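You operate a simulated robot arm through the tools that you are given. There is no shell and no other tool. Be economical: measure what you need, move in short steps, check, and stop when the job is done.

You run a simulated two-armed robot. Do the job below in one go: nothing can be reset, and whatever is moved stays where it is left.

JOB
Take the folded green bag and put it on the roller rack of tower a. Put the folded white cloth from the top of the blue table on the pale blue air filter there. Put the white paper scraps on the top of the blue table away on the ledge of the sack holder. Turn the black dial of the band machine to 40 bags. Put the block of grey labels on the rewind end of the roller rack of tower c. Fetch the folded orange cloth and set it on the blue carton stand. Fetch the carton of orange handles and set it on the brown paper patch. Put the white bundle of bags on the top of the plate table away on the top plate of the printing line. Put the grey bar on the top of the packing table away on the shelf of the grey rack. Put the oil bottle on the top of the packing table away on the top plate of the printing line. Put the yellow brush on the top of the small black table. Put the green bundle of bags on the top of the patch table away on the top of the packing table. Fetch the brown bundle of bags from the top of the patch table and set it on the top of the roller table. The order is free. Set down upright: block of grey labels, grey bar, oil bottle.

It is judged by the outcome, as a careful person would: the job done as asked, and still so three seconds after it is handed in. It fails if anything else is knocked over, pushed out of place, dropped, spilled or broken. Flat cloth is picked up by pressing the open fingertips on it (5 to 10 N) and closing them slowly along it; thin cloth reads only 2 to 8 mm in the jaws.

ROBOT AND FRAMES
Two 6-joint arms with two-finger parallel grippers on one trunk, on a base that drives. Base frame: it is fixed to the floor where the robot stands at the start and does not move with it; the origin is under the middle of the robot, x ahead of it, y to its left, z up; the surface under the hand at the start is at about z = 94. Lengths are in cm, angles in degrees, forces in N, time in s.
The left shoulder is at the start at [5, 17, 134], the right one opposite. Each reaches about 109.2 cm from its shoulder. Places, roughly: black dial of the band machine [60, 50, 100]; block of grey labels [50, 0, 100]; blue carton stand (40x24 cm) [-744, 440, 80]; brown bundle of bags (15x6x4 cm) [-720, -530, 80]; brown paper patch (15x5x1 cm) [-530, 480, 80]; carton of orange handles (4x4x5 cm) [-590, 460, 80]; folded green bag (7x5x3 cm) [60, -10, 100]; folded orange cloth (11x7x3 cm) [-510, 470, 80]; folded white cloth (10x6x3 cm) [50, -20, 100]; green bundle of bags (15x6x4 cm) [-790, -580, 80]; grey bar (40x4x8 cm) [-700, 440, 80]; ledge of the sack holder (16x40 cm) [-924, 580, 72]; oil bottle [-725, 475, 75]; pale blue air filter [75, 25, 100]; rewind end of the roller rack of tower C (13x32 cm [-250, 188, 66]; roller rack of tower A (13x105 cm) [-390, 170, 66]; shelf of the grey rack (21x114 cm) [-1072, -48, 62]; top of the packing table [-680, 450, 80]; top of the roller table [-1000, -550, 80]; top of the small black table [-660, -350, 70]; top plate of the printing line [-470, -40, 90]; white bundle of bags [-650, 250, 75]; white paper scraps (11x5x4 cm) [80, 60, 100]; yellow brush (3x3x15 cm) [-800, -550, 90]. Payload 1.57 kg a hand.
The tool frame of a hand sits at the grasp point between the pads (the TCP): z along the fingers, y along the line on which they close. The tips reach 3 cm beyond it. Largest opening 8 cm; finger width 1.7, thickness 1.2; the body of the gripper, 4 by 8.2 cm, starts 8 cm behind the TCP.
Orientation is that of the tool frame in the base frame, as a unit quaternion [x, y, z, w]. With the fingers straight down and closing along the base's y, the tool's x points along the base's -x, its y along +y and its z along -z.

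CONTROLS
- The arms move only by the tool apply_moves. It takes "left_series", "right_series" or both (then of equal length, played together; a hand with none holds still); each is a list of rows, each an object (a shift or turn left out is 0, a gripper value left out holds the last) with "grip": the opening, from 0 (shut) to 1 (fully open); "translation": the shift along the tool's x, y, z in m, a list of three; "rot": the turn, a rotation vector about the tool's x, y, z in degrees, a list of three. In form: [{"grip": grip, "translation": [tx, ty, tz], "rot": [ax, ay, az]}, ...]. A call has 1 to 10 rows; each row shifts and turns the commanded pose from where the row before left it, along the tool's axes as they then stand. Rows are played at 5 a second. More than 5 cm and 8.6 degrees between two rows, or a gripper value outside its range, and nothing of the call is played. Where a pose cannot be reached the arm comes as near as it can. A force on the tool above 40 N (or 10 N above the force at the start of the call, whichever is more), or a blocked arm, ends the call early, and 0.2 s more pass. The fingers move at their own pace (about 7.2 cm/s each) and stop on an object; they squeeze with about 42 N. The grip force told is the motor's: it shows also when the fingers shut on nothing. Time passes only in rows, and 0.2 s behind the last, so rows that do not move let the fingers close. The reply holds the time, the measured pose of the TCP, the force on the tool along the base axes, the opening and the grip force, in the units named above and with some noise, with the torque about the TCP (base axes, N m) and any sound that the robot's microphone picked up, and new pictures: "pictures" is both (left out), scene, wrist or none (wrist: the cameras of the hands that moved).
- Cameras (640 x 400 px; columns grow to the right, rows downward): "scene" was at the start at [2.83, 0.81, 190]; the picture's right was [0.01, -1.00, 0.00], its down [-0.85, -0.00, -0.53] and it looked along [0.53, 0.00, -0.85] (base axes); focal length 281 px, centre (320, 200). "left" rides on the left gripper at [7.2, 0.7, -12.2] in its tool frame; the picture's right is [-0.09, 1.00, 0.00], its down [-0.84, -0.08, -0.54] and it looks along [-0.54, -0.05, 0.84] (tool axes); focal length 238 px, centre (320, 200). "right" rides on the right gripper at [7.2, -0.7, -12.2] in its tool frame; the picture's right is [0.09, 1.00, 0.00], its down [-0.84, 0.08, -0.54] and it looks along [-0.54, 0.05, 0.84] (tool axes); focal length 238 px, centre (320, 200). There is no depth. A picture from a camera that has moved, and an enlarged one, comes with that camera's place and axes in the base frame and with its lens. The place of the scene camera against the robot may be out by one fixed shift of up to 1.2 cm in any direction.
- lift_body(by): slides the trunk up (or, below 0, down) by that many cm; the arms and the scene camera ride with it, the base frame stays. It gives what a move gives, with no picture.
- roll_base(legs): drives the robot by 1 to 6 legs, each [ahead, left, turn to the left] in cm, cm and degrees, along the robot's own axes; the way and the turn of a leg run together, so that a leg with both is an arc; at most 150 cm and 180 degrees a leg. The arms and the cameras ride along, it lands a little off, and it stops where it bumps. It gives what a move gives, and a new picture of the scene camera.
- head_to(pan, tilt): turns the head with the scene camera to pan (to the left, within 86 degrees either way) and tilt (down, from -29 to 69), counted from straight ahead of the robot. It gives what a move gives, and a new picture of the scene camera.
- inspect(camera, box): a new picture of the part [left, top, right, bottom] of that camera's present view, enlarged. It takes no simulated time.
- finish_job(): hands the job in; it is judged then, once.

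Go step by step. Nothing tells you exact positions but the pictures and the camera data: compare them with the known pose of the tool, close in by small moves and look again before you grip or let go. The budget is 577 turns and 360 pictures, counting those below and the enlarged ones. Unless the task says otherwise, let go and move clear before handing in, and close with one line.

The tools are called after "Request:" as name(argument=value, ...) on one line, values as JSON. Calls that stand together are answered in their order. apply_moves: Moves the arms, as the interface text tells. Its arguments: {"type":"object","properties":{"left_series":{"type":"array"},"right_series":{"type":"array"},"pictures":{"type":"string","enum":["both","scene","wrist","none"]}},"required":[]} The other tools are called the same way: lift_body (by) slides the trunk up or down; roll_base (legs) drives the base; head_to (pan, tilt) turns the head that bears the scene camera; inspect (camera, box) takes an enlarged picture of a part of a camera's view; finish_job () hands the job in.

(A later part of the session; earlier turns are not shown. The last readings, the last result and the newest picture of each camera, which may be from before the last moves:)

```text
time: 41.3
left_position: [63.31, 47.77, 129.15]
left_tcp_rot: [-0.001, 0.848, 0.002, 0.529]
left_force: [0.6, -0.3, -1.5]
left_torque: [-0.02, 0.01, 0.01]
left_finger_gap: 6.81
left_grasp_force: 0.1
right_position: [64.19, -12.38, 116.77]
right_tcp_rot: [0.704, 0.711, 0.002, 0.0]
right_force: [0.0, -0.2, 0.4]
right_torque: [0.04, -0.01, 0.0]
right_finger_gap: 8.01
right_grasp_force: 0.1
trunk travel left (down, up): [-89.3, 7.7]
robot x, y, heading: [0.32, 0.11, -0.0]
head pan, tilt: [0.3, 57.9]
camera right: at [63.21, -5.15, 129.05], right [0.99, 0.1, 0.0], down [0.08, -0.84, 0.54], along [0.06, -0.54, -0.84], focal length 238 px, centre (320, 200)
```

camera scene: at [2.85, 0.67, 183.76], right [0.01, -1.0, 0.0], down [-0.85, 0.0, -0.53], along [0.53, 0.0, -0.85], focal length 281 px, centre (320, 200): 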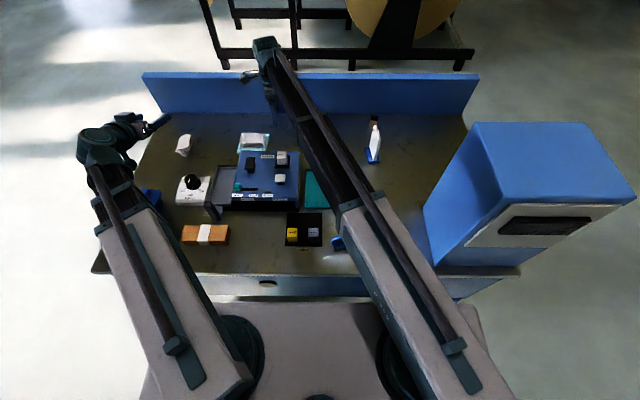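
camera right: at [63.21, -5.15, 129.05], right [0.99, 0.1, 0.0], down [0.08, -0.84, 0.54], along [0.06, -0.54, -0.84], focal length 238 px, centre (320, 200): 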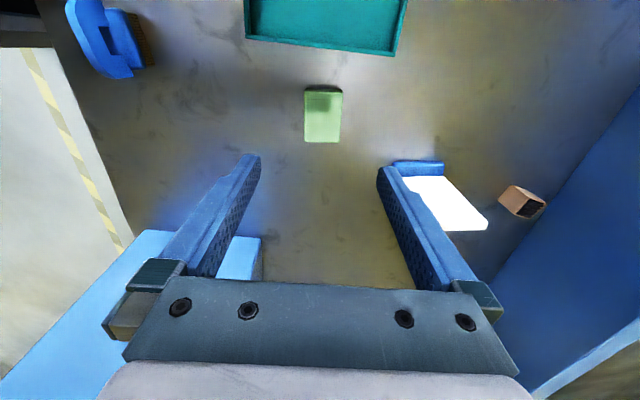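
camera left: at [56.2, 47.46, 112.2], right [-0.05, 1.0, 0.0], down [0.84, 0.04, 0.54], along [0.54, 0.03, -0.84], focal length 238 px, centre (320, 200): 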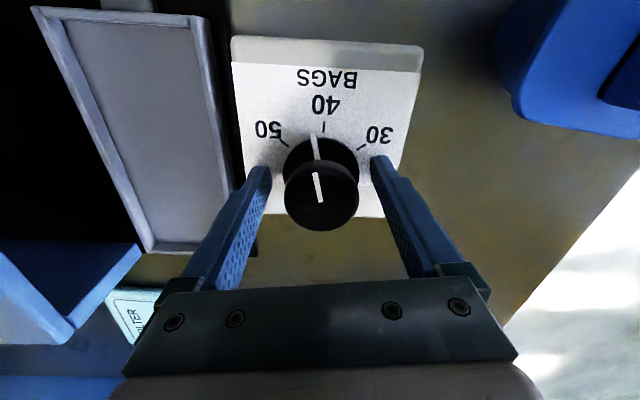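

The bag is centred and aligned under the right hand. Lowering to grip.

Request:
lift_body(by=-19.2)

Request:
apply_moves(right_series=[{"grip": 0.5}, {"grip": 0.4}, {"grip": 0.3}, {"grip": 0.2}, {"grip": 0.1}], pictures="wrist")

```text
time: 43.4
left_position: [63.42, 47.83, 109.87]
left_tcp_rot: [-0.002, 0.848, 0.002, 0.529]
left_force: [0.3, 1.2, -0.8]
left_torque: [-0.01, 0.01, -0.01]
left_finger_gap: 6.8
left_grasp_force: 0.1
right_position: [64.31, -12.25, 97.6]
right_tcp_rot: [0.704, 0.71, 0.001, 0.001]
right_force: [-0.2, -0.7, -0.4]
right_torque: [-0.03, 0.0, 0.0]
right_finger_gap: 7.99
right_grasp_force: 0.1
trunk travel left (down, up): [-70.1, 26.9]
robot x, y, heading: [-0.03, 0.16, -0.0]
head pan, tilt: [0.3, 57.9]
```

```text
time: 44.6
left_position: [63.29, 47.79, 109.96]
left_tcp_rot: [-0.001, 0.848, 0.002, 0.53]
left_force: [0.1, 0.3, -0.2]
left_torque: [0.0, -0.01, 0.04]
left_finger_gap: 6.79
left_grasp_force: 0.0
right_position: [64.31, -12.14, 97.61]
right_tcp_rot: [0.704, 0.71, 0.001, 0.001]
right_force: [-1.1, 0.3, 1.0]
right_torque: [0.0, -0.02, 0.01]
right_finger_gap: 4.9
right_grasp_force: 42.1
trunk travel left (down, up): [-70.1, 26.9]
robot x, y, heading: [-0.04, -0.15, -0.2]
head pan, tilt: [0.3, 57.9]
camera right: at [63.32, -5.08, 109.83], right [0.99, 0.1, 0.0], down [0.08, -0.84, 0.54], along [0.06, -0.54, -0.84], focal length 238 px, centre (320, 200)
```

right: 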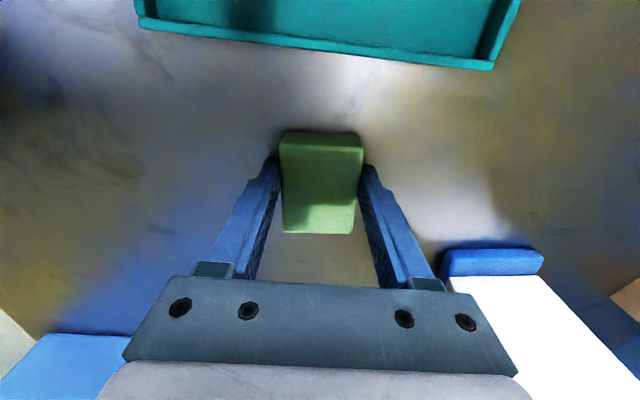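

The bag is held. I'll lift, straighten the left hand and bring it over the labels block.

Request:
lift_body(by=18)

Request:
apply_moves(left_series=[{"grip": 0.7, "rot": [0, 8, 0]}, {"rot": [0, 8, 0], "translation": [0, -0.03, 0]}, {"rot": [0, 8, 0], "translation": [0, -0.03, 0]}, {"rot": [0, 8, 0], "translation": [0, -0.03, 0]}, {"rot": [0, 8, 0], "translation": [0, -0.03, 0]}, {"rot": [0, 8, 0], "translation": [0, -0.03, 0]}, {"rot": [0, 8, 0], "translation": [0, -0.03, 0]}, {"rot": [0, 8, 0], "translation": [0, -0.03, 0]}, {"translation": [0.03, -0.035, 0]}, {"translation": [0.03, -0.035, 0]}], pictures="none")

Request:
apply_moves(left_series=[{"translation": [0.03, -0.037, 0]}, {"translation": [0.03, -0.03, 0]}, {"translation": [0.03, -0.02, 0]}, {"translation": [0.03, -0.02, 0]}], pictures="both")

```text
time: 46.6
left_position: [63.44, 47.98, 127.96]
left_tcp_rot: [-0.002, 0.848, 0.003, 0.53]
left_force: [0.6, 0.5, 0.6]
left_torque: [0.03, -0.02, 0.02]
left_finger_gap: 6.79
left_grasp_force: 0.0
right_position: [64.25, -12.17, 115.58]
right_tcp_rot: [0.703, 0.711, 0.001, 0.001]
right_force: [0.6, 0.7, -0.2]
right_torque: [-0.01, 0.0, 0.03]
right_finger_gap: 4.87
right_grasp_force: 41.5
trunk travel left (down, up): [-88.1, 8.9]
robot x, y, heading: [0.16, 0.12, 0.0]
head pan, tilt: [0.3, 57.9]
```

```text
time: 48.8
left_position: [57.39, 19.71, 115.54]
left_tcp_rot: [-0.001, 1.0, 0.0, -0.001]
left_force: [0.5, -0.1, 0.3]
left_torque: [-0.01, -0.05, 0.02]
left_finger_gap: 5.6
left_grasp_force: 0.1
left hand out of reach, approached as far as the arm can: row 1, 2, 3, 4, 5, 6, 7
right_position: [64.2, -12.26, 115.65]
right_tcp_rot: [0.704, 0.71, 0.002, 0.001]
right_force: [0.2, -0.3, -0.6]
right_torque: [-0.02, -0.03, -0.02]
right_finger_gap: 4.89
right_grasp_force: 42.2
trunk travel left (down, up): [-88.1, 8.9]
robot x, y, heading: [-0.16, 0.13, 0.0]
head pan, tilt: [0.3, 57.9]
```

```text
time: 49.8
left_position: [45.33, 9.09, 115.51]
left_tcp_rot: [-0.002, 1.0, 0.001, 0.0]
left_force: [-0.4, -0.2, 0.3]
left_torque: [0.02, -0.01, 0.0]
left_finger_gap: 5.6
left_grasp_force: 0.1
right_position: [64.2, -12.43, 115.61]
right_tcp_rot: [0.704, 0.711, 0.002, 0.0]
right_force: [0.0, -0.2, -0.8]
right_torque: [0.01, 0.01, -0.02]
right_finger_gap: 4.9
right_grasp_force: 42.0
trunk travel left (down, up): [-88.1, 8.9]
robot x, y, heading: [-0.17, 0.12, -0.1]
head pan, tilt: [0.3, 57.9]
camera scene: at [2.8, 0.83, 182.56], right [0.01, -1.0, 0.0], down [-0.85, -0.01, -0.53], along [0.53, 0.0, -0.85], focal length 281 px, centre (320, 200)
camera left: at [38.2, 9.76, 127.79], right [0.09, 1.0, 0.0], down [0.84, -0.08, 0.54], along [0.54, -0.05, -0.84], focal length 238 px, centre (320, 200)
```

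scene: 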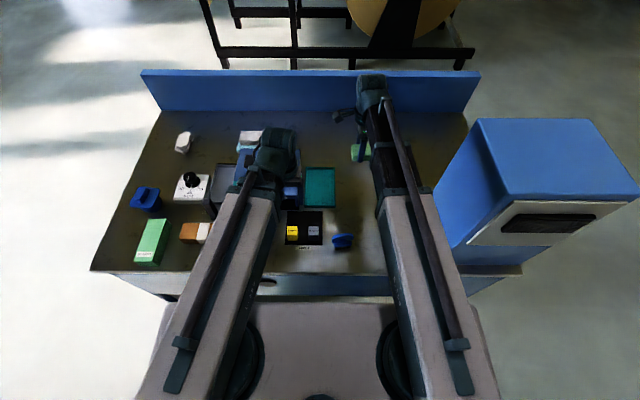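
left: 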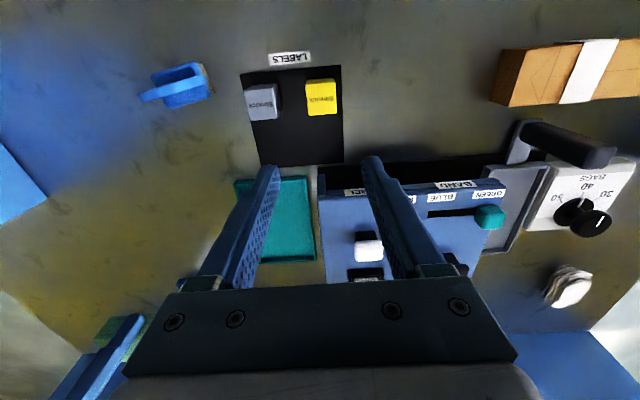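

Moving over the grey block and going partly down for a closer look.

Request:
apply_moves(left_series=[{"translation": [0.01, -0.033, 0]}, {"translation": [0.011, -0.032, 0]}], pictures="none")

Request:
lift_body(by=-8)

Request:
inspect(camera="left", box=[200, 60, 460, 220])

```text
time: 50.4
left_position: [43.35, 2.67, 115.54]
left_tcp_rot: [-0.002, 1.0, 0.001, 0.0]
left_force: [-0.2, 0.7, 0.5]
left_torque: [0.02, 0.01, -0.02]
left_finger_gap: 5.58
left_grasp_force: 0.0
right_position: [64.23, -12.27, 115.58]
right_tcp_rot: [0.704, 0.71, 0.001, 0.001]
right_force: [-0.2, 0.6, -0.3]
right_torque: [0.03, 0.01, 0.04]
right_finger_gap: 4.84
right_grasp_force: 42.5
trunk travel left (down, up): [-88.1, 8.9]
robot x, y, heading: [-0.23, 0.02, 0.1]
head pan, tilt: [0.3, 57.9]
```

```text
time: 51.6
left_position: [43.31, 2.71, 107.64]
left_tcp_rot: [-0.001, 1.0, 0.0, -0.001]
left_force: [0.1, 0.5, -0.8]
left_torque: [-0.04, 0.0, -0.01]
left_finger_gap: 5.6
left_grasp_force: 0.0
right_position: [64.24, -12.24, 107.63]
right_tcp_rot: [0.704, 0.71, 0.002, 0.001]
right_force: [-1.0, -0.1, 0.6]
right_torque: [-0.04, 0.01, -0.02]
right_finger_gap: 4.85
right_grasp_force: 41.7
trunk travel left (down, up): [-80.1, 16.9]
robot x, y, heading: [-0.13, 0.15, 0.0]
head pan, tilt: [0.3, 57.9]
```

```text
2.46 times, centred on (330, 140) of left
camera zoom: at [36.16, 3.34, 119.78], right [0.09, 1.0, 0.0], down [0.84, -0.08, 0.54], along [0.54, -0.05, -0.84], focal length 587 px, centre (295, 348)
```

zoom: 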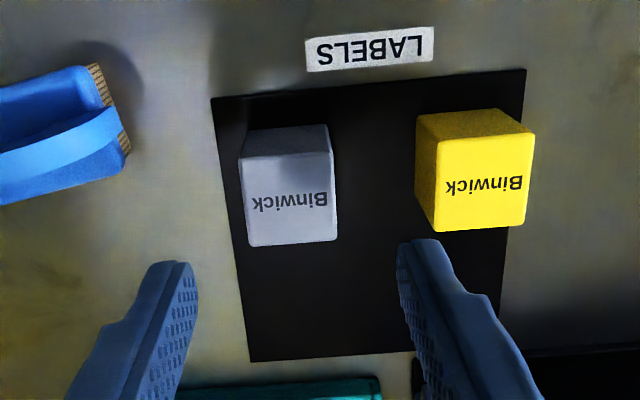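

The block is about 3.2 × 3.2 × 4.8 cm and centred between the fingers. Lowering to grip.

Request:
lift_body(by=-9.3)

Request:
apply_moves(left_series=[{"grip": 0.5}, {"grip": 0.3}, {"grip": 0.2}, {"grip": 0.1}], pictures="wrist")

```text
time: 52.8
left_position: [43.32, 2.72, 98.28]
left_tcp_rot: [-0.001, 1.0, 0.001, -0.001]
left_force: [-0.2, -0.8, 0.1]
left_torque: [-0.03, -0.01, -0.01]
left_finger_gap: 5.6
left_grasp_force: 0.0
right_position: [64.13, -12.22, 98.24]
right_tcp_rot: [0.704, 0.711, 0.001, 0.001]
right_force: [-0.7, -0.1, 0.6]
right_torque: [-0.01, -0.01, 0.0]
right_finger_gap: 4.85
right_grasp_force: 41.6
trunk travel left (down, up): [-70.8, 26.2]
robot x, y, heading: [0.1, 0.31, 0.0]
head pan, tilt: [0.3, 57.9]
```

```text
time: 53.8
left_position: [43.32, 2.65, 98.27]
left_tcp_rot: [0.0, 1.0, 0.001, -0.001]
left_force: [1.1, 1.1, 1.6]
left_torque: [-0.02, -0.01, -0.02]
left_finger_gap: 3.29
left_grasp_force: 41.4
right_position: [64.17, -12.24, 98.32]
right_tcp_rot: [0.704, 0.71, 0.001, 0.001]
right_force: [1.1, 0.1, -1.0]
right_torque: [0.02, -0.01, -0.03]
right_finger_gap: 4.83
right_grasp_force: 41.9
trunk travel left (down, up): [-70.8, 26.2]
robot x, y, heading: [-0.01, 0.05, -0.1]
head pan, tilt: [0.3, 57.9]
camera left: at [36.17, 3.34, 110.48], right [0.09, 1.0, 0.0], down [0.84, -0.08, 0.54], along [0.54, -0.05, -0.84], focal length 238 px, centre (320, 200)
```

left: 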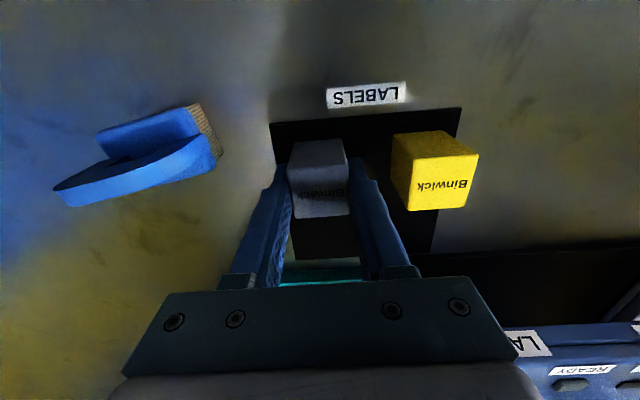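

Both items are held. I'll raise, back away from the table, retract the arms a bit and look around.

Request:
lift_body(by=18)

Request:
roll_base(legs=[[-70, 0, 0]])

Request:
apply_moves(right_series=[{"translation": [-0.01, -0.045, 0]}, {"translation": [-0.01, -0.045, 0]}, {"translation": [-0.01, -0.045, 0]}, {"translation": [-0.01, -0.045, 0]}, {"translation": [-0.01, -0.045, 0]}], left_series=[{"translation": [0, 0.03, 0]}, {"translation": [0, 0.03, 0]}, {"translation": [0, 0.03, 0]}, {"translation": [0, 0.03, 0]}, {"translation": [0, 0.03, 0]}], pictures="none")

Request:
head_to(pan=85, tilt=20)

Request:
head_to(pan=-85, tilt=20)

```text
time: 55.8
left_position: [43.37, 2.72, 116.27]
left_tcp_rot: [-0.001, 1.0, 0.001, -0.001]
left_force: [0.0, -0.5, 0.0]
left_torque: [0.02, -0.01, 0.0]
left_finger_gap: 3.3
left_grasp_force: 40.8
right_position: [64.25, -12.24, 116.28]
right_tcp_rot: [0.704, 0.71, 0.002, 0.002]
right_force: [-0.7, -0.7, -0.3]
right_torque: [-0.03, 0.0, 0.02]
right_finger_gap: 4.88
right_grasp_force: 41.9
trunk travel left (down, up): [-88.8, 8.2]
robot x, y, heading: [-0.16, -0.36, 0.0]
head pan, tilt: [0.3, 57.9]
```

```text
time: 59.7
left_position: [-26.7, 2.65, 116.23]
left_tcp_rot: [-0.007, 1.0, 0.001, 0.0]
left_force: [0.3, -0.6, -0.6]
left_torque: [0.0, -0.03, 0.03]
left_finger_gap: 3.32
left_grasp_force: 41.2
right_position: [-5.64, -12.05, 116.27]
right_tcp_rot: [0.7, 0.714, 0.001, 0.001]
right_force: [-0.8, 0.6, -0.6]
right_torque: [-0.02, -0.03, -0.03]
right_finger_gap: 4.84
right_grasp_force: 42.1
trunk travel left (down, up): [-88.8, 8.2]
robot x, y, heading: [-70.06, -0.26, 0.5]
head pan, tilt: [0.3, 57.9]
camera scene: at [-67.16, 0.47, 183.26], right [0.02, -1.0, 0.0], down [-0.85, -0.01, -0.53], along [0.53, 0.01, -0.85], focal length 281 px, centre (320, 200)
```

scene: 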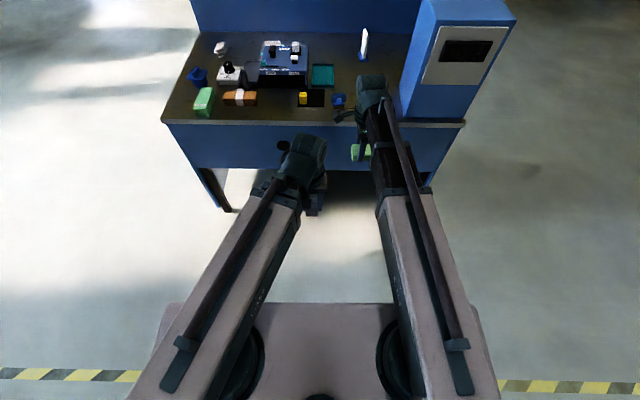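

```text
time: 60.9
left_position: [-24.27, 17.27, 116.23]
left_tcp_rot: [-0.007, 1.0, -0.001, -0.002]
left_force: [0.3, -1.0, -0.2]
left_torque: [-0.03, 0.0, 0.02]
left_finger_gap: 3.31
left_grasp_force: 41.0
left hand out of reach, approached as far as the arm can: row 1, 2, 3, 4
right_position: [-23.73, -16.98, 116.44]
right_tcp_rot: [0.7, 0.714, 0.001, 0.0]
right_force: [-0.3, 0.2, 0.4]
right_torque: [0.02, 0.02, 0.03]
right_finger_gap: 4.86
right_grasp_force: 42.4
right hand out of reach, approached as far as the arm can: row 5
trunk travel left (down, up): [-88.8, 8.2]
robot x, y, heading: [-70.19, -0.32, 0.7]
head pan, tilt: [0.3, 57.9]
```

```text
time: 62.5
left_position: [-24.29, 17.17, 116.22]
left_tcp_rot: [-0.007, 1.0, 0.001, -0.002]
left_force: [-0.2, -0.3, 0.1]
left_torque: [0.03, 0.03, -0.02]
left_finger_gap: 3.3
left_grasp_force: 41.1
right_position: [-23.86, -16.98, 116.3]
right_tcp_rot: [0.7, 0.714, 0.001, 0.001]
right_force: [0.5, -0.1, -1.0]
right_torque: [0.0, -0.01, 0.0]
right_finger_gap: 4.86
right_grasp_force: 42.0
trunk travel left (down, up): [-88.8, 8.2]
robot x, y, heading: [-70.01, -0.53, 0.5]
head pan, tilt: [85.0, 20.0]
camera scene: at [-73.26, 9.64, 188.83], right [1.0, -0.08, 0.0], down [-0.03, -0.34, -0.94], along [0.07, 0.94, -0.34], focal length 281 px, centre (320, 200)
```

scene: 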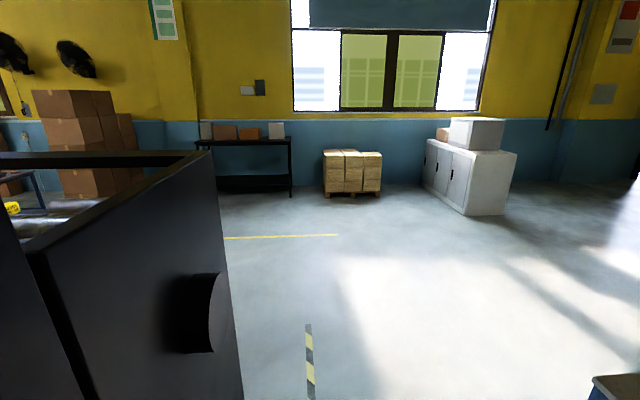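

```text
time: 65.0
left_position: [-24.47, 17.27, 116.29]
left_tcp_rot: [-0.008, 1.0, 0.001, -0.001]
left_force: [-1.1, 0.8, -0.1]
left_torque: [0.03, -0.02, 0.02]
left_finger_gap: 3.3
left_grasp_force: 41.1
right_position: [-23.91, -16.9, 116.24]
right_tcp_rot: [0.7, 0.714, 0.0, 0.001]
right_force: [0.8, 0.8, -0.2]
right_torque: [-0.01, -0.02, 0.0]
right_finger_gap: 4.86
right_grasp_force: 41.8
trunk travel left (down, up): [-88.8, 8.2]
robot x, y, heading: [-70.19, -0.67, 0.7]
head pan, tilt: [-85.0, 20.0]
camera scene: at [-73.05, -8.91, 188.83], right [-1.0, -0.1, 0.0], down [-0.03, 0.34, -0.94], along [0.09, -0.94, -0.34], focal length 281 px, centre (320, 200)
```

scene: 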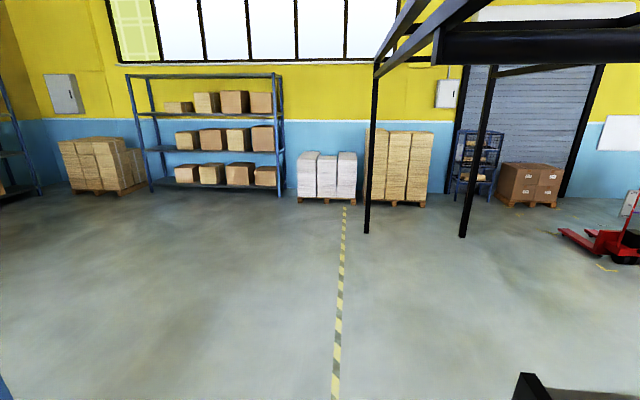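

A large black tower stands behind-left, and clear floor lies to the left (+y). I'll move ahead a bit, slide left 150 cm, then turn to face backward and look at the towers.

Request:
roll_base(legs=[[35, 0, 0], [0, 140, 0]])

Request:
head_to(pan=85, tilt=20)

```text
time: 73.9
left_position: [7.43, 158.56, 116.28]
left_tcp_rot: [-0.017, 1.0, 0.001, -0.002]
left_force: [0.4, 0.3, -0.6]
left_torque: [0.0, 0.0, -0.02]
left_finger_gap: 3.31
left_grasp_force: 41.2
right_position: [8.61, 124.37, 116.27]
right_tcp_rot: [0.693, 0.721, 0.0, 0.0]
right_force: [0.8, -0.7, -0.4]
right_torque: [-0.02, 0.03, 0.0]
right_finger_gap: 4.86
right_grasp_force: 42.2
trunk travel left (down, up): [-88.8, 8.2]
robot x, y, heading: [-37.68, 140.06, 1.7]
head pan, tilt: [-85.0, 20.0]
camera scene: at [-40.75, 131.44, 188.84], right [-0.99, -0.12, 0.0], down [-0.04, 0.34, -0.94], along [0.11, -0.93, -0.34], focal length 281 px, centre (320, 200)
```

scene: 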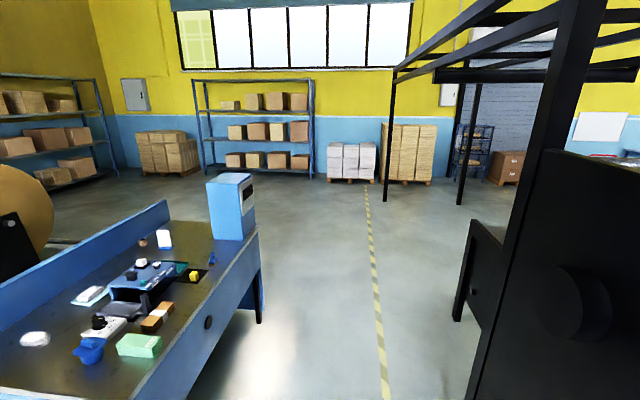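

```text
time: 76.5
left_position: [7.44, 158.55, 116.23]
left_tcp_rot: [-0.017, 1.0, 0.001, -0.001]
left_force: [-0.1, 0.5, 0.4]
left_torque: [0.03, 0.0, 0.0]
left_finger_gap: 3.31
left_grasp_force: 41.0
right_position: [8.66, 124.32, 116.31]
right_tcp_rot: [0.693, 0.721, 0.001, 0.001]
right_force: [0.6, -0.2, 0.1]
right_torque: [0.03, 0.01, 0.02]
right_finger_gap: 4.86
right_grasp_force: 42.0
trunk travel left (down, up): [-88.8, 8.2]
robot x, y, heading: [-37.64, 140.08, 2.0]
head pan, tilt: [85.0, 20.0]
camera scene: at [-41.32, 149.94, 188.83], right [1.0, -0.06, 0.0], down [-0.02, -0.34, -0.94], along [0.05, 0.94, -0.34], focal length 281 px, centre (320, 200)
```

scene: 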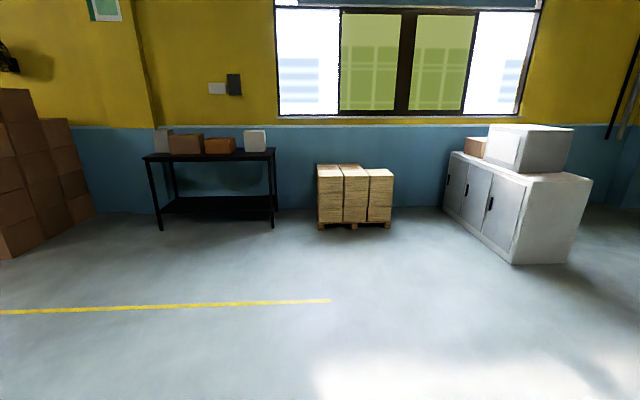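

The floor to +y is clear. I'll slide further left and turn to face -x.

Request:
roll_base(legs=[[0, 120, 0], [0, 0, 90], [0, 0, 88]])

Request:
head_to(pan=0, tilt=15)

```text
time: 90.1
left_position: [-87.15, 242.43, 116.25]
left_tcp_rot: [1.0, 0.0, 0.002, 0.002]
left_force: [-0.1, -0.4, -0.4]
left_torque: [-0.02, -0.01, 0.03]
left_finger_gap: 3.31
left_grasp_force: 41.4
right_position: [-87.28, 276.57, 116.2]
right_tcp_rot: [0.71, -0.705, -0.001, 0.0]
right_force: [0.2, 0.7, 0.8]
right_torque: [0.03, -0.02, 0.01]
right_finger_gap: 4.85
right_grasp_force: 42.2
trunk travel left (down, up): [-88.8, 8.2]
robot x, y, heading: [-41.48, 259.06, 179.8]
head pan, tilt: [85.0, 20.0]
camera scene: at [-38.36, 250.9, 188.83], right [-1.0, 0.09, 0.0], down [0.03, 0.34, -0.94], along [-0.08, -0.94, -0.34], focal length 281 px, centre (320, 200)
```

scene: 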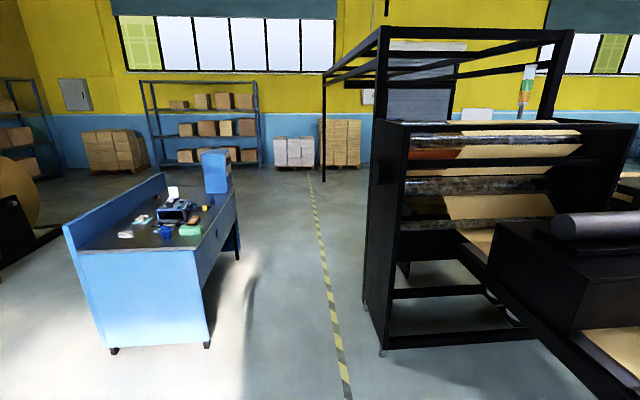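

```text
time: 91.7
left_position: [-87.34, 242.45, 116.27]
left_tcp_rot: [1.0, 0.0, 0.002, 0.001]
left_force: [1.0, 0.4, -0.6]
left_torque: [0.01, 0.02, 0.01]
left_finger_gap: 3.31
left_grasp_force: 40.8
right_position: [-87.22, 276.54, 116.28]
right_tcp_rot: [0.709, -0.705, 0.0, 0.0]
right_force: [0.6, 0.1, -0.6]
right_torque: [0.02, 0.0, -0.01]
right_finger_gap: 4.87
right_grasp_force: 41.7
trunk travel left (down, up): [-88.8, 8.2]
robot x, y, heading: [-41.05, 259.22, 179.7]
head pan, tilt: [0.0, 15.0]
camera scene: at [-46.87, 260.19, 189.65], right [0.0, 1.0, 0.0], down [0.26, 0.0, -0.97], along [-0.97, 0.0, -0.26], focal length 281 px, centre (320, 200)
```

scene: 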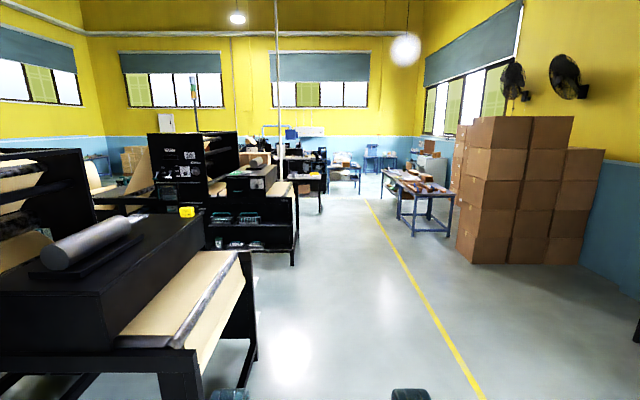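

I see the aisle along -x, towers on its left. Let me look closer at the left side.

Request:
inspect(camera="scene", box=[0, 110, 340, 320])

Request:
inspect(camera="scene", box=[240, 110, 480, 250])

```text
1.88 times, centred on (170, 215) of scene
camera zoom: at [-46.87, 260.19, 189.65], right [0.0, 1.0, 0.0], down [0.26, 0.0, -0.97], along [-0.97, 0.0, -0.26], focal length 529 px, centre (602, 172)
```

zoom: 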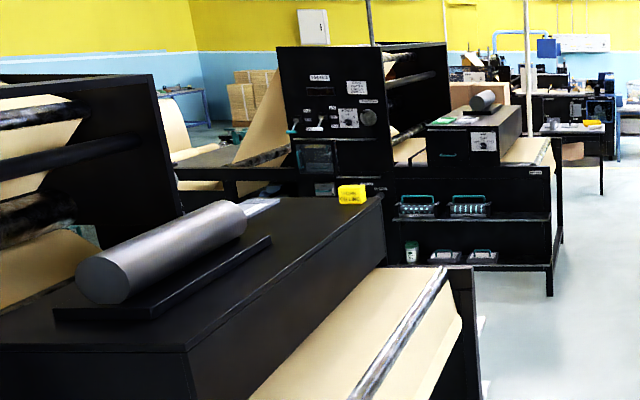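

```text
2.67 times, centred on (360, 180) of scene
camera zoom: at [-46.87, 260.19, 189.65], right [0.0, 1.0, 0.0], down [0.26, 0.0, -0.97], along [-0.97, 0.0, -0.26], focal length 749 px, centre (213, 253)
```

zoom: 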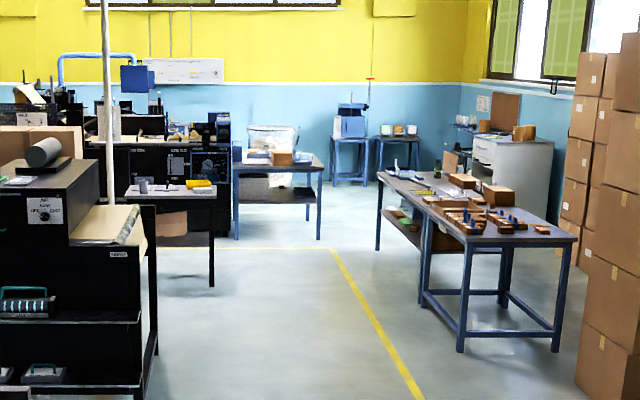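

The black rack facing us past the first tower is tower A's roller rack (x≈-390), and tower C's lies behind the first tower. I'll drive down the aisle to x≈-320 and turn left into the gap between them.

Request:
roll_base(legs=[[0, -30, 0], [140, 0, 0], [138, 0, 0], [0, 0, 90]])

Request:
head_to(pan=45, tilt=35)

Request:
head_to(pan=-40, tilt=35)

```text
time: 110.7
left_position: [-303.22, 246.05, 116.28]
left_tcp_rot: [0.705, 0.709, 0.002, -0.001]
left_force: [0.3, -0.5, -1.1]
left_torque: [0.0, -0.04, 0.01]
left_finger_gap: 3.34
left_grasp_force: 40.5
right_position: [-337.43, 245.76, 116.22]
right_tcp_rot: [1.0, 0.006, 0.001, 0.001]
right_force: [-0.5, -0.7, -0.2]
right_torque: [0.0, -0.01, -0.01]
right_finger_gap: 4.87
right_grasp_force: 41.9
trunk travel left (down, up): [-88.8, 8.2]
robot x, y, heading: [-320.37, 291.56, -90.0]
head pan, tilt: [0.0, 15.0]
camera scene: at [-320.45, 287.13, 189.65], right [-1.0, 0.0, 0.0], down [0.0, 0.26, -0.97], along [0.0, -0.97, -0.26], focal length 281 px, centre (320, 200)
```

scene: 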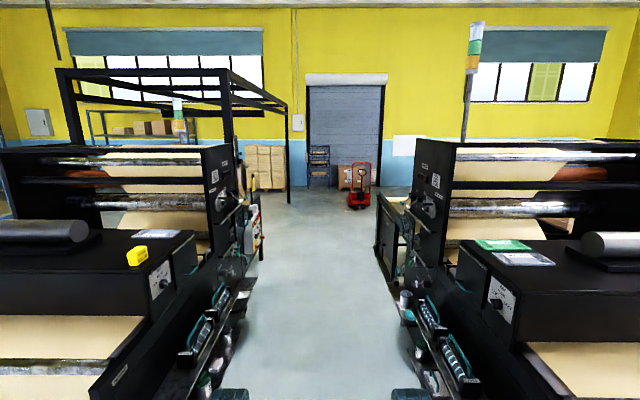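

```text
time: 111.8
left_position: [-303.11, 246.13, 116.41]
left_tcp_rot: [0.705, 0.709, 0.002, 0.0]
left_force: [0.1, 0.5, -1.0]
left_torque: [0.03, 0.04, 0.01]
left_finger_gap: 3.3
left_grasp_force: 41.6
right_position: [-337.39, 245.87, 116.33]
right_tcp_rot: [1.0, 0.006, 0.001, 0.001]
right_force: [1.1, 0.1, 0.1]
right_torque: [0.03, 0.0, 0.0]
right_finger_gap: 4.86
right_grasp_force: 42.4
trunk travel left (down, up): [-88.8, 8.2]
robot x, y, heading: [-320.25, 291.57, -89.9]
head pan, tilt: [45.0, 35.0]
camera scene: at [-314.26, 290.27, 186.45], right [-0.7, -0.71, 0.0], down [-0.41, 0.4, -0.82], along [0.58, -0.58, -0.57], focal length 281 px, centre (320, 200)
```

scene: 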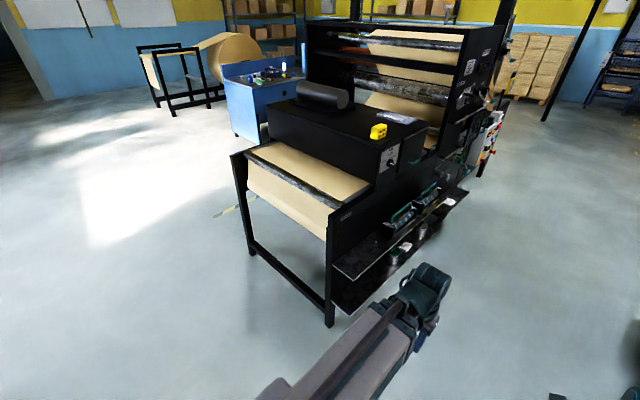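

```text
time: 113.4
left_position: [-303.13, 246.11, 116.31]
left_tcp_rot: [0.704, 0.71, 0.001, 0.0]
left_force: [0.2, 0.5, -0.6]
left_torque: [0.01, 0.01, 0.02]
left_finger_gap: 3.31
left_grasp_force: 41.4
right_position: [-337.32, 245.79, 116.19]
right_tcp_rot: [1.0, 0.006, 0.0, 0.001]
right_force: [0.3, 0.1, 0.1]
right_torque: [-0.02, 0.0, -0.01]
right_finger_gap: 4.85
right_grasp_force: 41.3
trunk travel left (down, up): [-88.8, 8.2]
robot x, y, heading: [-320.15, 291.6, -89.8]
head pan, tilt: [-40.0, 35.0]
camera scene: at [-326.13, 289.7, 186.45], right [-0.77, 0.64, 0.0], down [0.37, 0.44, -0.82], along [-0.52, -0.63, -0.57], focal length 281 px, centre (320, 200)
```

scene: 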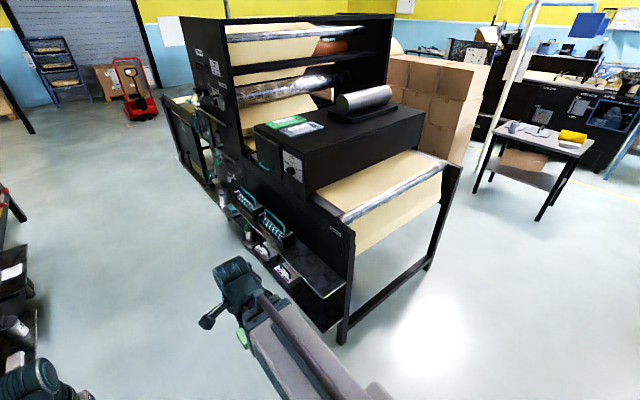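

Request:
head_to(pan=38, tilt=45)

Request:
inspect(camera="scene", box=[300, 80, 560, 280])

```text
time: 115.0
left_position: [-303.26, 246.0, 116.26]
left_tcp_rot: [0.705, 0.709, 0.002, -0.001]
left_force: [-0.2, 0.2, -1.2]
left_torque: [-0.02, 0.0, 0.0]
left_finger_gap: 3.33
left_grasp_force: 41.3
right_position: [-337.29, 245.87, 116.26]
right_tcp_rot: [1.0, 0.006, 0.0, 0.001]
right_force: [0.4, 0.1, 0.8]
right_torque: [0.01, 0.03, 0.04]
right_finger_gap: 4.86
right_grasp_force: 41.7
trunk travel left (down, up): [-88.8, 8.2]
robot x, y, heading: [-320.38, 291.86, -89.8]
head pan, tilt: [38.0, 45.0]
camera scene: at [-315.48, 290.08, 184.97], right [-0.79, -0.62, 0.0], down [-0.44, 0.56, -0.71], along [0.44, -0.56, -0.71], focal length 281 px, centre (320, 200)
```

scene: 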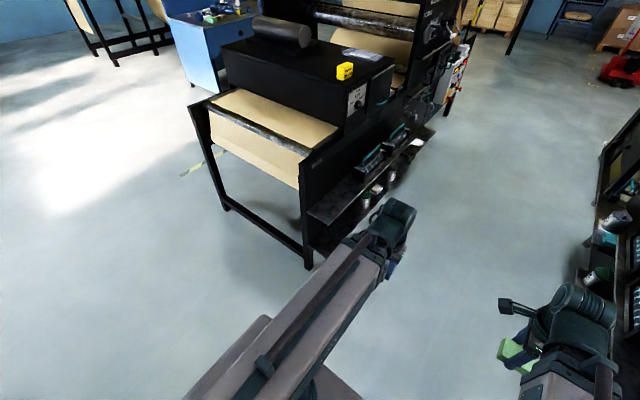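

```text
2.00 times, centred on (430, 180) of scene
camera zoom: at [-315.48, 290.08, 184.97], right [-0.79, -0.62, 0.0], down [-0.44, 0.56, -0.71], along [0.44, -0.56, -0.71], focal length 562 px, centre (100, 240)
```

zoom: 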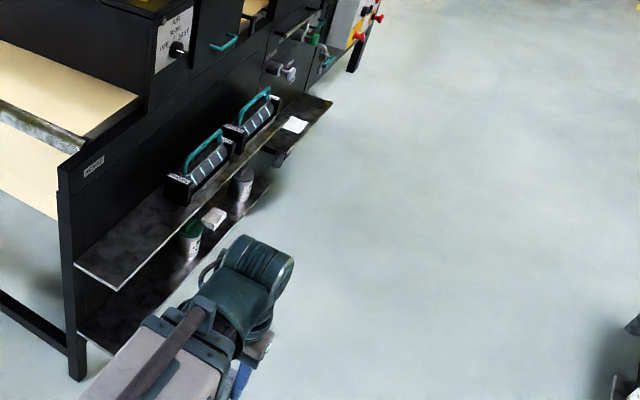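

Tower C's shelf end (z≈66) is empty from y≈172 to 204 at x≈-258…-242. I'll drive forward 35 cm into the gap and reach in with the left hand.

Request:
roll_base(legs=[[36, 0, 0]])

Request:
apply_moves(left_series=[{"translation": [-0.012, 0.03, 0]}, {"translation": [-0.012, 0.03, 0]}, {"translation": [-0.012, 0.03, 0]}, {"translation": [-0.012, 0.03, 0]}, {"translation": [-0.012, 0.03, 0]}, {"translation": [-0.02, 0.03, 0]}, {"translation": [-0.02, 0.03, 0]}, {"translation": [-0.02, 0.03, 0]}, {"translation": [-0.02, 0.03, 0]}, {"translation": [-0.02, 0.03, 0]}], pictures="both")

```text
time: 117.3
left_position: [-303.23, 209.87, 116.34]
left_tcp_rot: [0.706, 0.709, 0.002, 0.0]
left_force: [-0.3, 0.5, -0.5]
left_torque: [0.04, 0.01, 0.0]
left_finger_gap: 3.31
left_grasp_force: 41.5
right_position: [-337.36, 209.8, 116.26]
right_tcp_rot: [1.0, 0.006, 0.0, 0.001]
right_force: [0.2, 0.1, -0.3]
right_torque: [0.0, 0.01, -0.01]
right_finger_gap: 4.84
right_grasp_force: 41.9
trunk travel left (down, up): [-88.8, 8.2]
robot x, y, heading: [-320.44, 256.21, -90.1]
head pan, tilt: [38.0, 45.0]
camera scene: at [-315.37, 253.96, 184.96], right [-0.79, -0.62, 0.0], down [-0.44, 0.56, -0.71], along [0.44, -0.56, -0.71], focal length 281 px, centre (320, 200)
```

scene: 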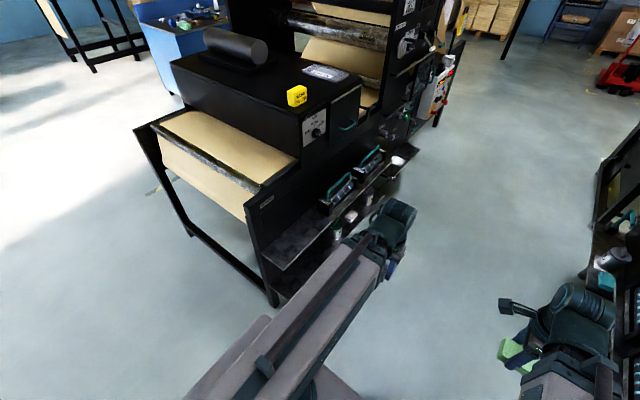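

```text
time: 119.5
left_position: [-272.91, 194.01, 116.24]
left_tcp_rot: [0.706, 0.709, 0.002, -0.001]
left_force: [0.1, -0.5, -0.2]
left_torque: [-0.03, 0.03, 0.02]
left_finger_gap: 3.32
left_grasp_force: 41.2
right_position: [-337.25, 209.85, 116.32]
right_tcp_rot: [1.0, 0.005, 0.0, 0.002]
right_force: [-0.2, 0.2, 0.0]
right_torque: [0.03, 0.03, 0.01]
right_finger_gap: 4.83
right_grasp_force: 42.2
trunk travel left (down, up): [-88.8, 8.2]
robot x, y, heading: [-319.84, 255.42, -89.7]
head pan, tilt: [38.0, 45.0]
camera scene: at [-315.29, 254.03, 184.96], right [-0.79, -0.62, 0.0], down [-0.44, 0.56, -0.71], along [0.44, -0.56, -0.71], focal length 281 px, centre (320, 200)
camera left: at [-272.32, 201.22, 128.44], right [1.0, -0.09, 0.0], down [-0.07, -0.84, 0.54], along [-0.05, -0.54, -0.84], focal length 238 px, centre (320, 200)
```

scene: 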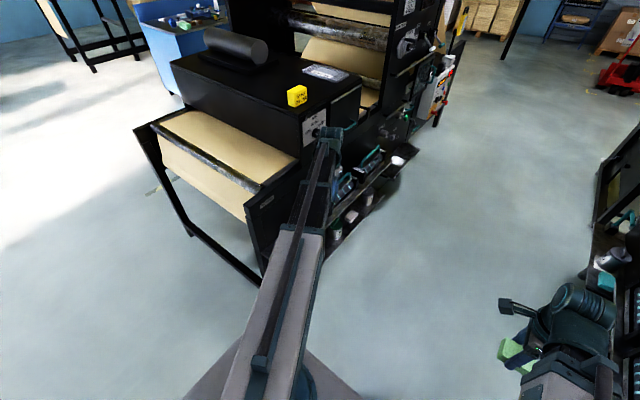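
left: 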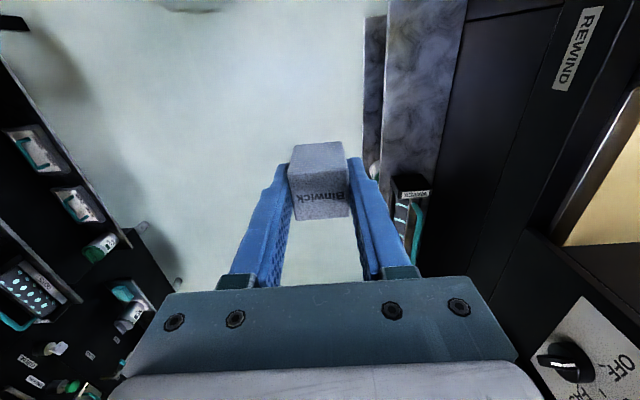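

Now the shelf is clear in the wrist view: x -257…-242, empty between y≈170 and 208. I'll move over it and go down in stages.

Request:
apply_moves(left_series=[{"translation": [-0.007, 0.0428, 0]}, {"translation": [-0.007, 0.0428, 0]}, {"translation": [-0.007, 0.0428, 0]}, {"translation": [-0.007, 0.0428, 0]}, {"translation": [-0.007, 0.0428, 0]}], pictures="none")

Request:
lift_body(by=-33)

Request:
apply_moves(left_series=[{}], pictures="both")

```text
time: 120.7
left_position: [-251.59, 190.73, 116.28]
left_tcp_rot: [0.706, 0.708, 0.002, -0.002]
left_force: [0.9, -0.1, -0.3]
left_torque: [0.01, 0.02, -0.01]
left_finger_gap: 3.3
left_grasp_force: 41.2
right_position: [-337.19, 209.81, 116.25]
right_tcp_rot: [1.0, 0.005, 0.001, 0.0]
right_force: [0.1, 0.6, 0.0]
right_torque: [-0.02, -0.01, -0.02]
right_finger_gap: 4.86
right_grasp_force: 41.8
trunk travel left (down, up): [-88.8, 8.2]
robot x, y, heading: [-320.05, 255.47, -89.8]
head pan, tilt: [38.0, 45.0]
```

```text
time: 123.9
left_position: [-251.76, 190.75, 83.29]
left_tcp_rot: [0.706, 0.708, 0.002, -0.001]
left_force: [-0.5, 0.8, 0.2]
left_torque: [0.03, 0.0, -0.01]
left_finger_gap: 3.31
left_grasp_force: 40.8
right_position: [-337.32, 209.86, 83.25]
right_tcp_rot: [1.0, 0.005, 0.0, 0.001]
right_force: [-0.3, 0.6, -0.3]
right_torque: [0.02, 0.0, -0.02]
right_finger_gap: 4.87
right_grasp_force: 42.2
trunk travel left (down, up): [-55.8, 41.2]
robot x, y, heading: [-320.37, 255.61, -90.0]
head pan, tilt: [38.0, 45.0]
```

```text
time: 124.3
left_position: [-251.75, 190.71, 83.27]
left_tcp_rot: [0.706, 0.708, 0.002, 0.0]
left_force: [-0.5, -0.4, 0.0]
left_torque: [0.0, 0.03, -0.04]
left_finger_gap: 3.3
left_grasp_force: 41.0
right_position: [-337.29, 209.83, 83.3]
right_tcp_rot: [1.0, 0.005, 0.0, 0.0]
right_force: [-0.5, 0.9, -0.8]
right_torque: [0.0, -0.01, -0.02]
right_finger_gap: 4.87
right_grasp_force: 41.7
trunk travel left (down, up): [-55.8, 41.2]
robot x, y, heading: [-320.59, 255.73, -89.9]
head pan, tilt: [38.0, 45.0]
camera scene: at [-315.36, 254.09, 151.97], right [-0.79, -0.62, 0.0], down [-0.44, 0.56, -0.71], along [0.44, -0.56, -0.71], focal length 281 px, centre (320, 200)
camera left: at [-251.1, 197.96, 95.48], right [1.0, -0.09, 0.0], down [-0.07, -0.84, 0.54], along [-0.05, -0.54, -0.84], focal length 238 px, centre (320, 200)
```

scene: 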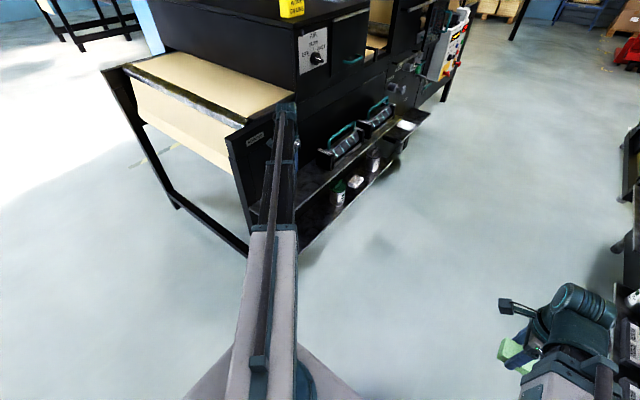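
left: 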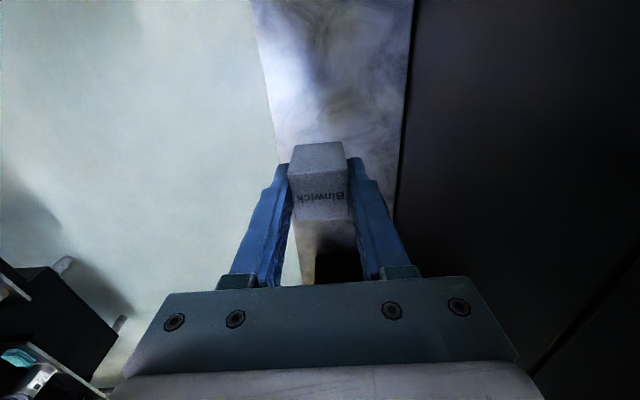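

Request:
lift_body(by=-12.3)

Request:
lift_body(by=-0.6)

Request:
lift_body(by=-0.4)

```text
time: 125.8
left_position: [-251.77, 190.83, 70.91]
left_tcp_rot: [0.706, 0.708, 0.002, -0.001]
left_force: [0.9, -0.1, 0.4]
left_torque: [-0.02, 0.01, -0.03]
left_finger_gap: 3.3
left_grasp_force: 41.1
right_position: [-337.26, 209.8, 70.96]
right_tcp_rot: [1.0, 0.005, 0.0, 0.001]
right_force: [1.0, -0.7, -0.4]
right_torque: [-0.01, 0.0, 0.0]
right_finger_gap: 4.84
right_grasp_force: 41.3
trunk travel left (down, up): [-43.5, 53.5]
robot x, y, heading: [-319.86, 256.02, -89.9]
head pan, tilt: [38.0, 45.0]
```

```text
time: 126.4
left_position: [-251.75, 190.79, 70.36]
left_tcp_rot: [0.706, 0.708, 0.002, 0.0]
left_force: [0.2, -0.5, -0.9]
left_torque: [0.01, -0.02, 0.01]
left_finger_gap: 3.32
left_grasp_force: 41.1
right_position: [-337.13, 209.96, 70.39]
right_tcp_rot: [1.0, 0.005, 0.001, 0.001]
right_force: [-0.1, 0.0, -0.9]
right_torque: [-0.01, 0.01, -0.02]
right_finger_gap: 4.87
right_grasp_force: 42.0
trunk travel left (down, up): [-42.9, 54.1]
robot x, y, heading: [-320.24, 255.64, -90.0]
head pan, tilt: [38.0, 45.0]
```

```text
time: 126.9
left_position: [-251.77, 190.81, 69.93]
left_tcp_rot: [0.706, 0.708, 0.002, 0.0]
left_force: [-0.1, 0.6, -0.8]
left_torque: [-0.02, 0.01, -0.01]
left_finger_gap: 3.31
left_grasp_force: 41.3
right_position: [-337.37, 209.94, 69.93]
right_tcp_rot: [1.0, 0.005, 0.0, 0.001]
right_force: [0.6, -0.3, 0.0]
right_torque: [-0.04, 0.0, 0.02]
right_finger_gap: 4.87
right_grasp_force: 42.4
trunk travel left (down, up): [-42.5, 54.5]
robot x, y, heading: [-320.2, 255.39, -89.9]
head pan, tilt: [38.0, 45.0]
```

Request:
lift_body(by=-0.5)

Request:
lift_body(by=-0.5)

Request:
inspect(camera="left", box=[200, 80, 440, 280])

```text
time: 127.4
left_position: [-251.79, 190.88, 69.88]
left_tcp_rot: [0.706, 0.708, 0.002, 0.002]
left_force: [-0.7, 0.1, 31.9]
left_torque: [0.01, 0.18, -0.01]
left_finger_gap: 3.31
left_grasp_force: 41.3
right_position: [-337.28, 210.04, 69.54]
right_tcp_rot: [1.0, 0.005, 0.001, 0.002]
right_force: [1.0, 0.5, -0.8]
right_torque: [-0.01, 0.0, 0.02]
right_finger_gap: 4.86
right_grasp_force: 42.1
trunk travel left (down, up): [-42.1, 54.9]
robot x, y, heading: [-320.12, 255.62, -89.9]
head pan, tilt: [38.0, 45.0]
stopped: the force on the tool passed its limit at 43 N (the readings are from after the stop); the commanded pose is now the measured one
```

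```text
time: 127.7
left_position: [-251.71, 190.82, 69.72]
left_tcp_rot: [0.706, 0.708, 0.002, 0.003]
left_force: [0.4, -0.7, 38.4]
left_torque: [0.11, 0.17, -0.01]
left_finger_gap: 3.3
left_grasp_force: 41.0
right_position: [-337.45, 209.91, 69.59]
right_tcp_rot: [1.0, 0.006, 0.0, 0.003]
right_force: [-0.5, -0.4, -0.4]
right_torque: [-0.03, 0.0, -0.01]
right_finger_gap: 4.88
right_grasp_force: 42.1
trunk travel left (down, up): [-42.0, 55.0]
robot x, y, heading: [-320.26, 255.95, -90.0]
head pan, tilt: [38.0, 45.0]
stopped: the force on the tool passed its limit at 47 N (the readings are from after the stop); the commanded pose is now the measured one
```

```text
2.00 times, centred on (320, 180) of left
camera zoom: at [-251.17, 198.04, 82.04], right [1.0, -0.09, 0.01], down [-0.08, -0.84, 0.54], along [-0.04, -0.54, -0.84], focal length 477 px, centre (320, 240)
```

zoom: 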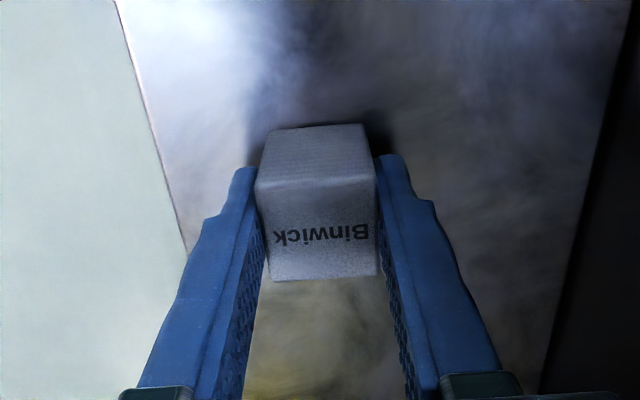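

Contact on the shelf. I'll ease the pressure, release, and rise.

Request:
lift_body(by=0.3)

Request:
apply_moves(left_series=[{"grip": 0.5}, {"grip": 0.55}, {"grip": 0.55}], pictures="none")

Request:
lift_body(by=25)

Request:
inspect(camera="left", box=[200, 0, 520, 200])

```text
time: 128.3
left_position: [-251.72, 190.82, 69.82]
left_tcp_rot: [0.706, 0.708, 0.002, 0.001]
left_force: [-1.9, 1.8, 9.1]
left_torque: [0.12, 0.18, -0.02]
left_finger_gap: 3.33
left_grasp_force: 40.9
right_position: [-337.4, 209.95, 69.9]
right_tcp_rot: [1.0, 0.005, 0.0, 0.002]
right_force: [-0.5, 0.7, 0.2]
right_torque: [-0.02, 0.02, 0.03]
right_finger_gap: 4.85
right_grasp_force: 42.3
trunk travel left (down, up): [-42.3, 54.7]
robot x, y, heading: [-320.3, 255.6, -89.9]
head pan, tilt: [38.0, 45.0]
```

```text
time: 129.1
left_position: [-251.66, 190.64, 69.84]
left_tcp_rot: [0.706, 0.708, 0.002, 0.001]
left_force: [0.7, -0.5, -0.2]
left_torque: [0.02, -0.01, 0.03]
left_finger_gap: 4.38
left_grasp_force: 0.1
right_position: [-337.27, 209.94, 69.8]
right_tcp_rot: [1.0, 0.005, 0.0, 0.001]
right_force: [0.1, 0.4, -0.7]
right_torque: [0.01, 0.04, 0.02]
right_finger_gap: 4.87
right_grasp_force: 42.5
trunk travel left (down, up): [-42.3, 54.7]
robot x, y, heading: [-320.01, 255.91, -89.6]
head pan, tilt: [38.0, 45.0]
```

```text
time: 131.6
left_position: [-251.65, 190.57, 94.67]
left_tcp_rot: [0.706, 0.708, 0.001, 0.0]
left_force: [0.0, 0.5, -0.5]
left_torque: [0.02, 0.0, 0.01]
left_finger_gap: 4.39
left_grasp_force: 0.1
right_position: [-337.22, 209.88, 94.8]
right_tcp_rot: [1.0, 0.005, 0.0, 0.002]
right_force: [1.0, 1.1, -0.4]
right_torque: [-0.03, -0.03, 0.01]
right_finger_gap: 4.86
right_grasp_force: 42.0
trunk travel left (down, up): [-67.3, 29.7]
robot x, y, heading: [-320.23, 255.73, -90.0]
head pan, tilt: [38.0, 45.0]
```

```text
2.00 times, centred on (360, 100) of left
camera zoom: at [-251.0, 197.87, 106.99], right [1.0, -0.09, 0.0], down [-0.08, -0.84, 0.54], along [-0.04, -0.54, -0.84], focal length 477 px, centre (240, 400)
```

zoom: 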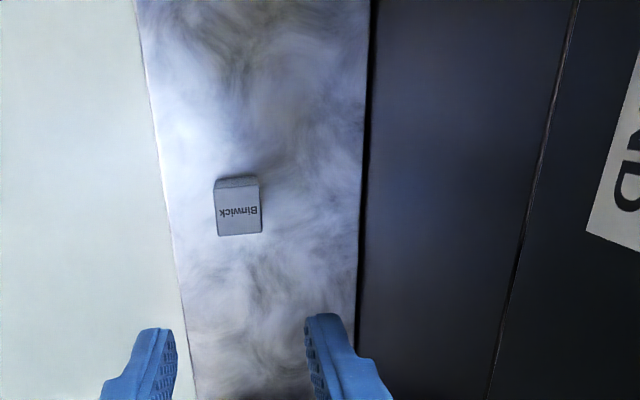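

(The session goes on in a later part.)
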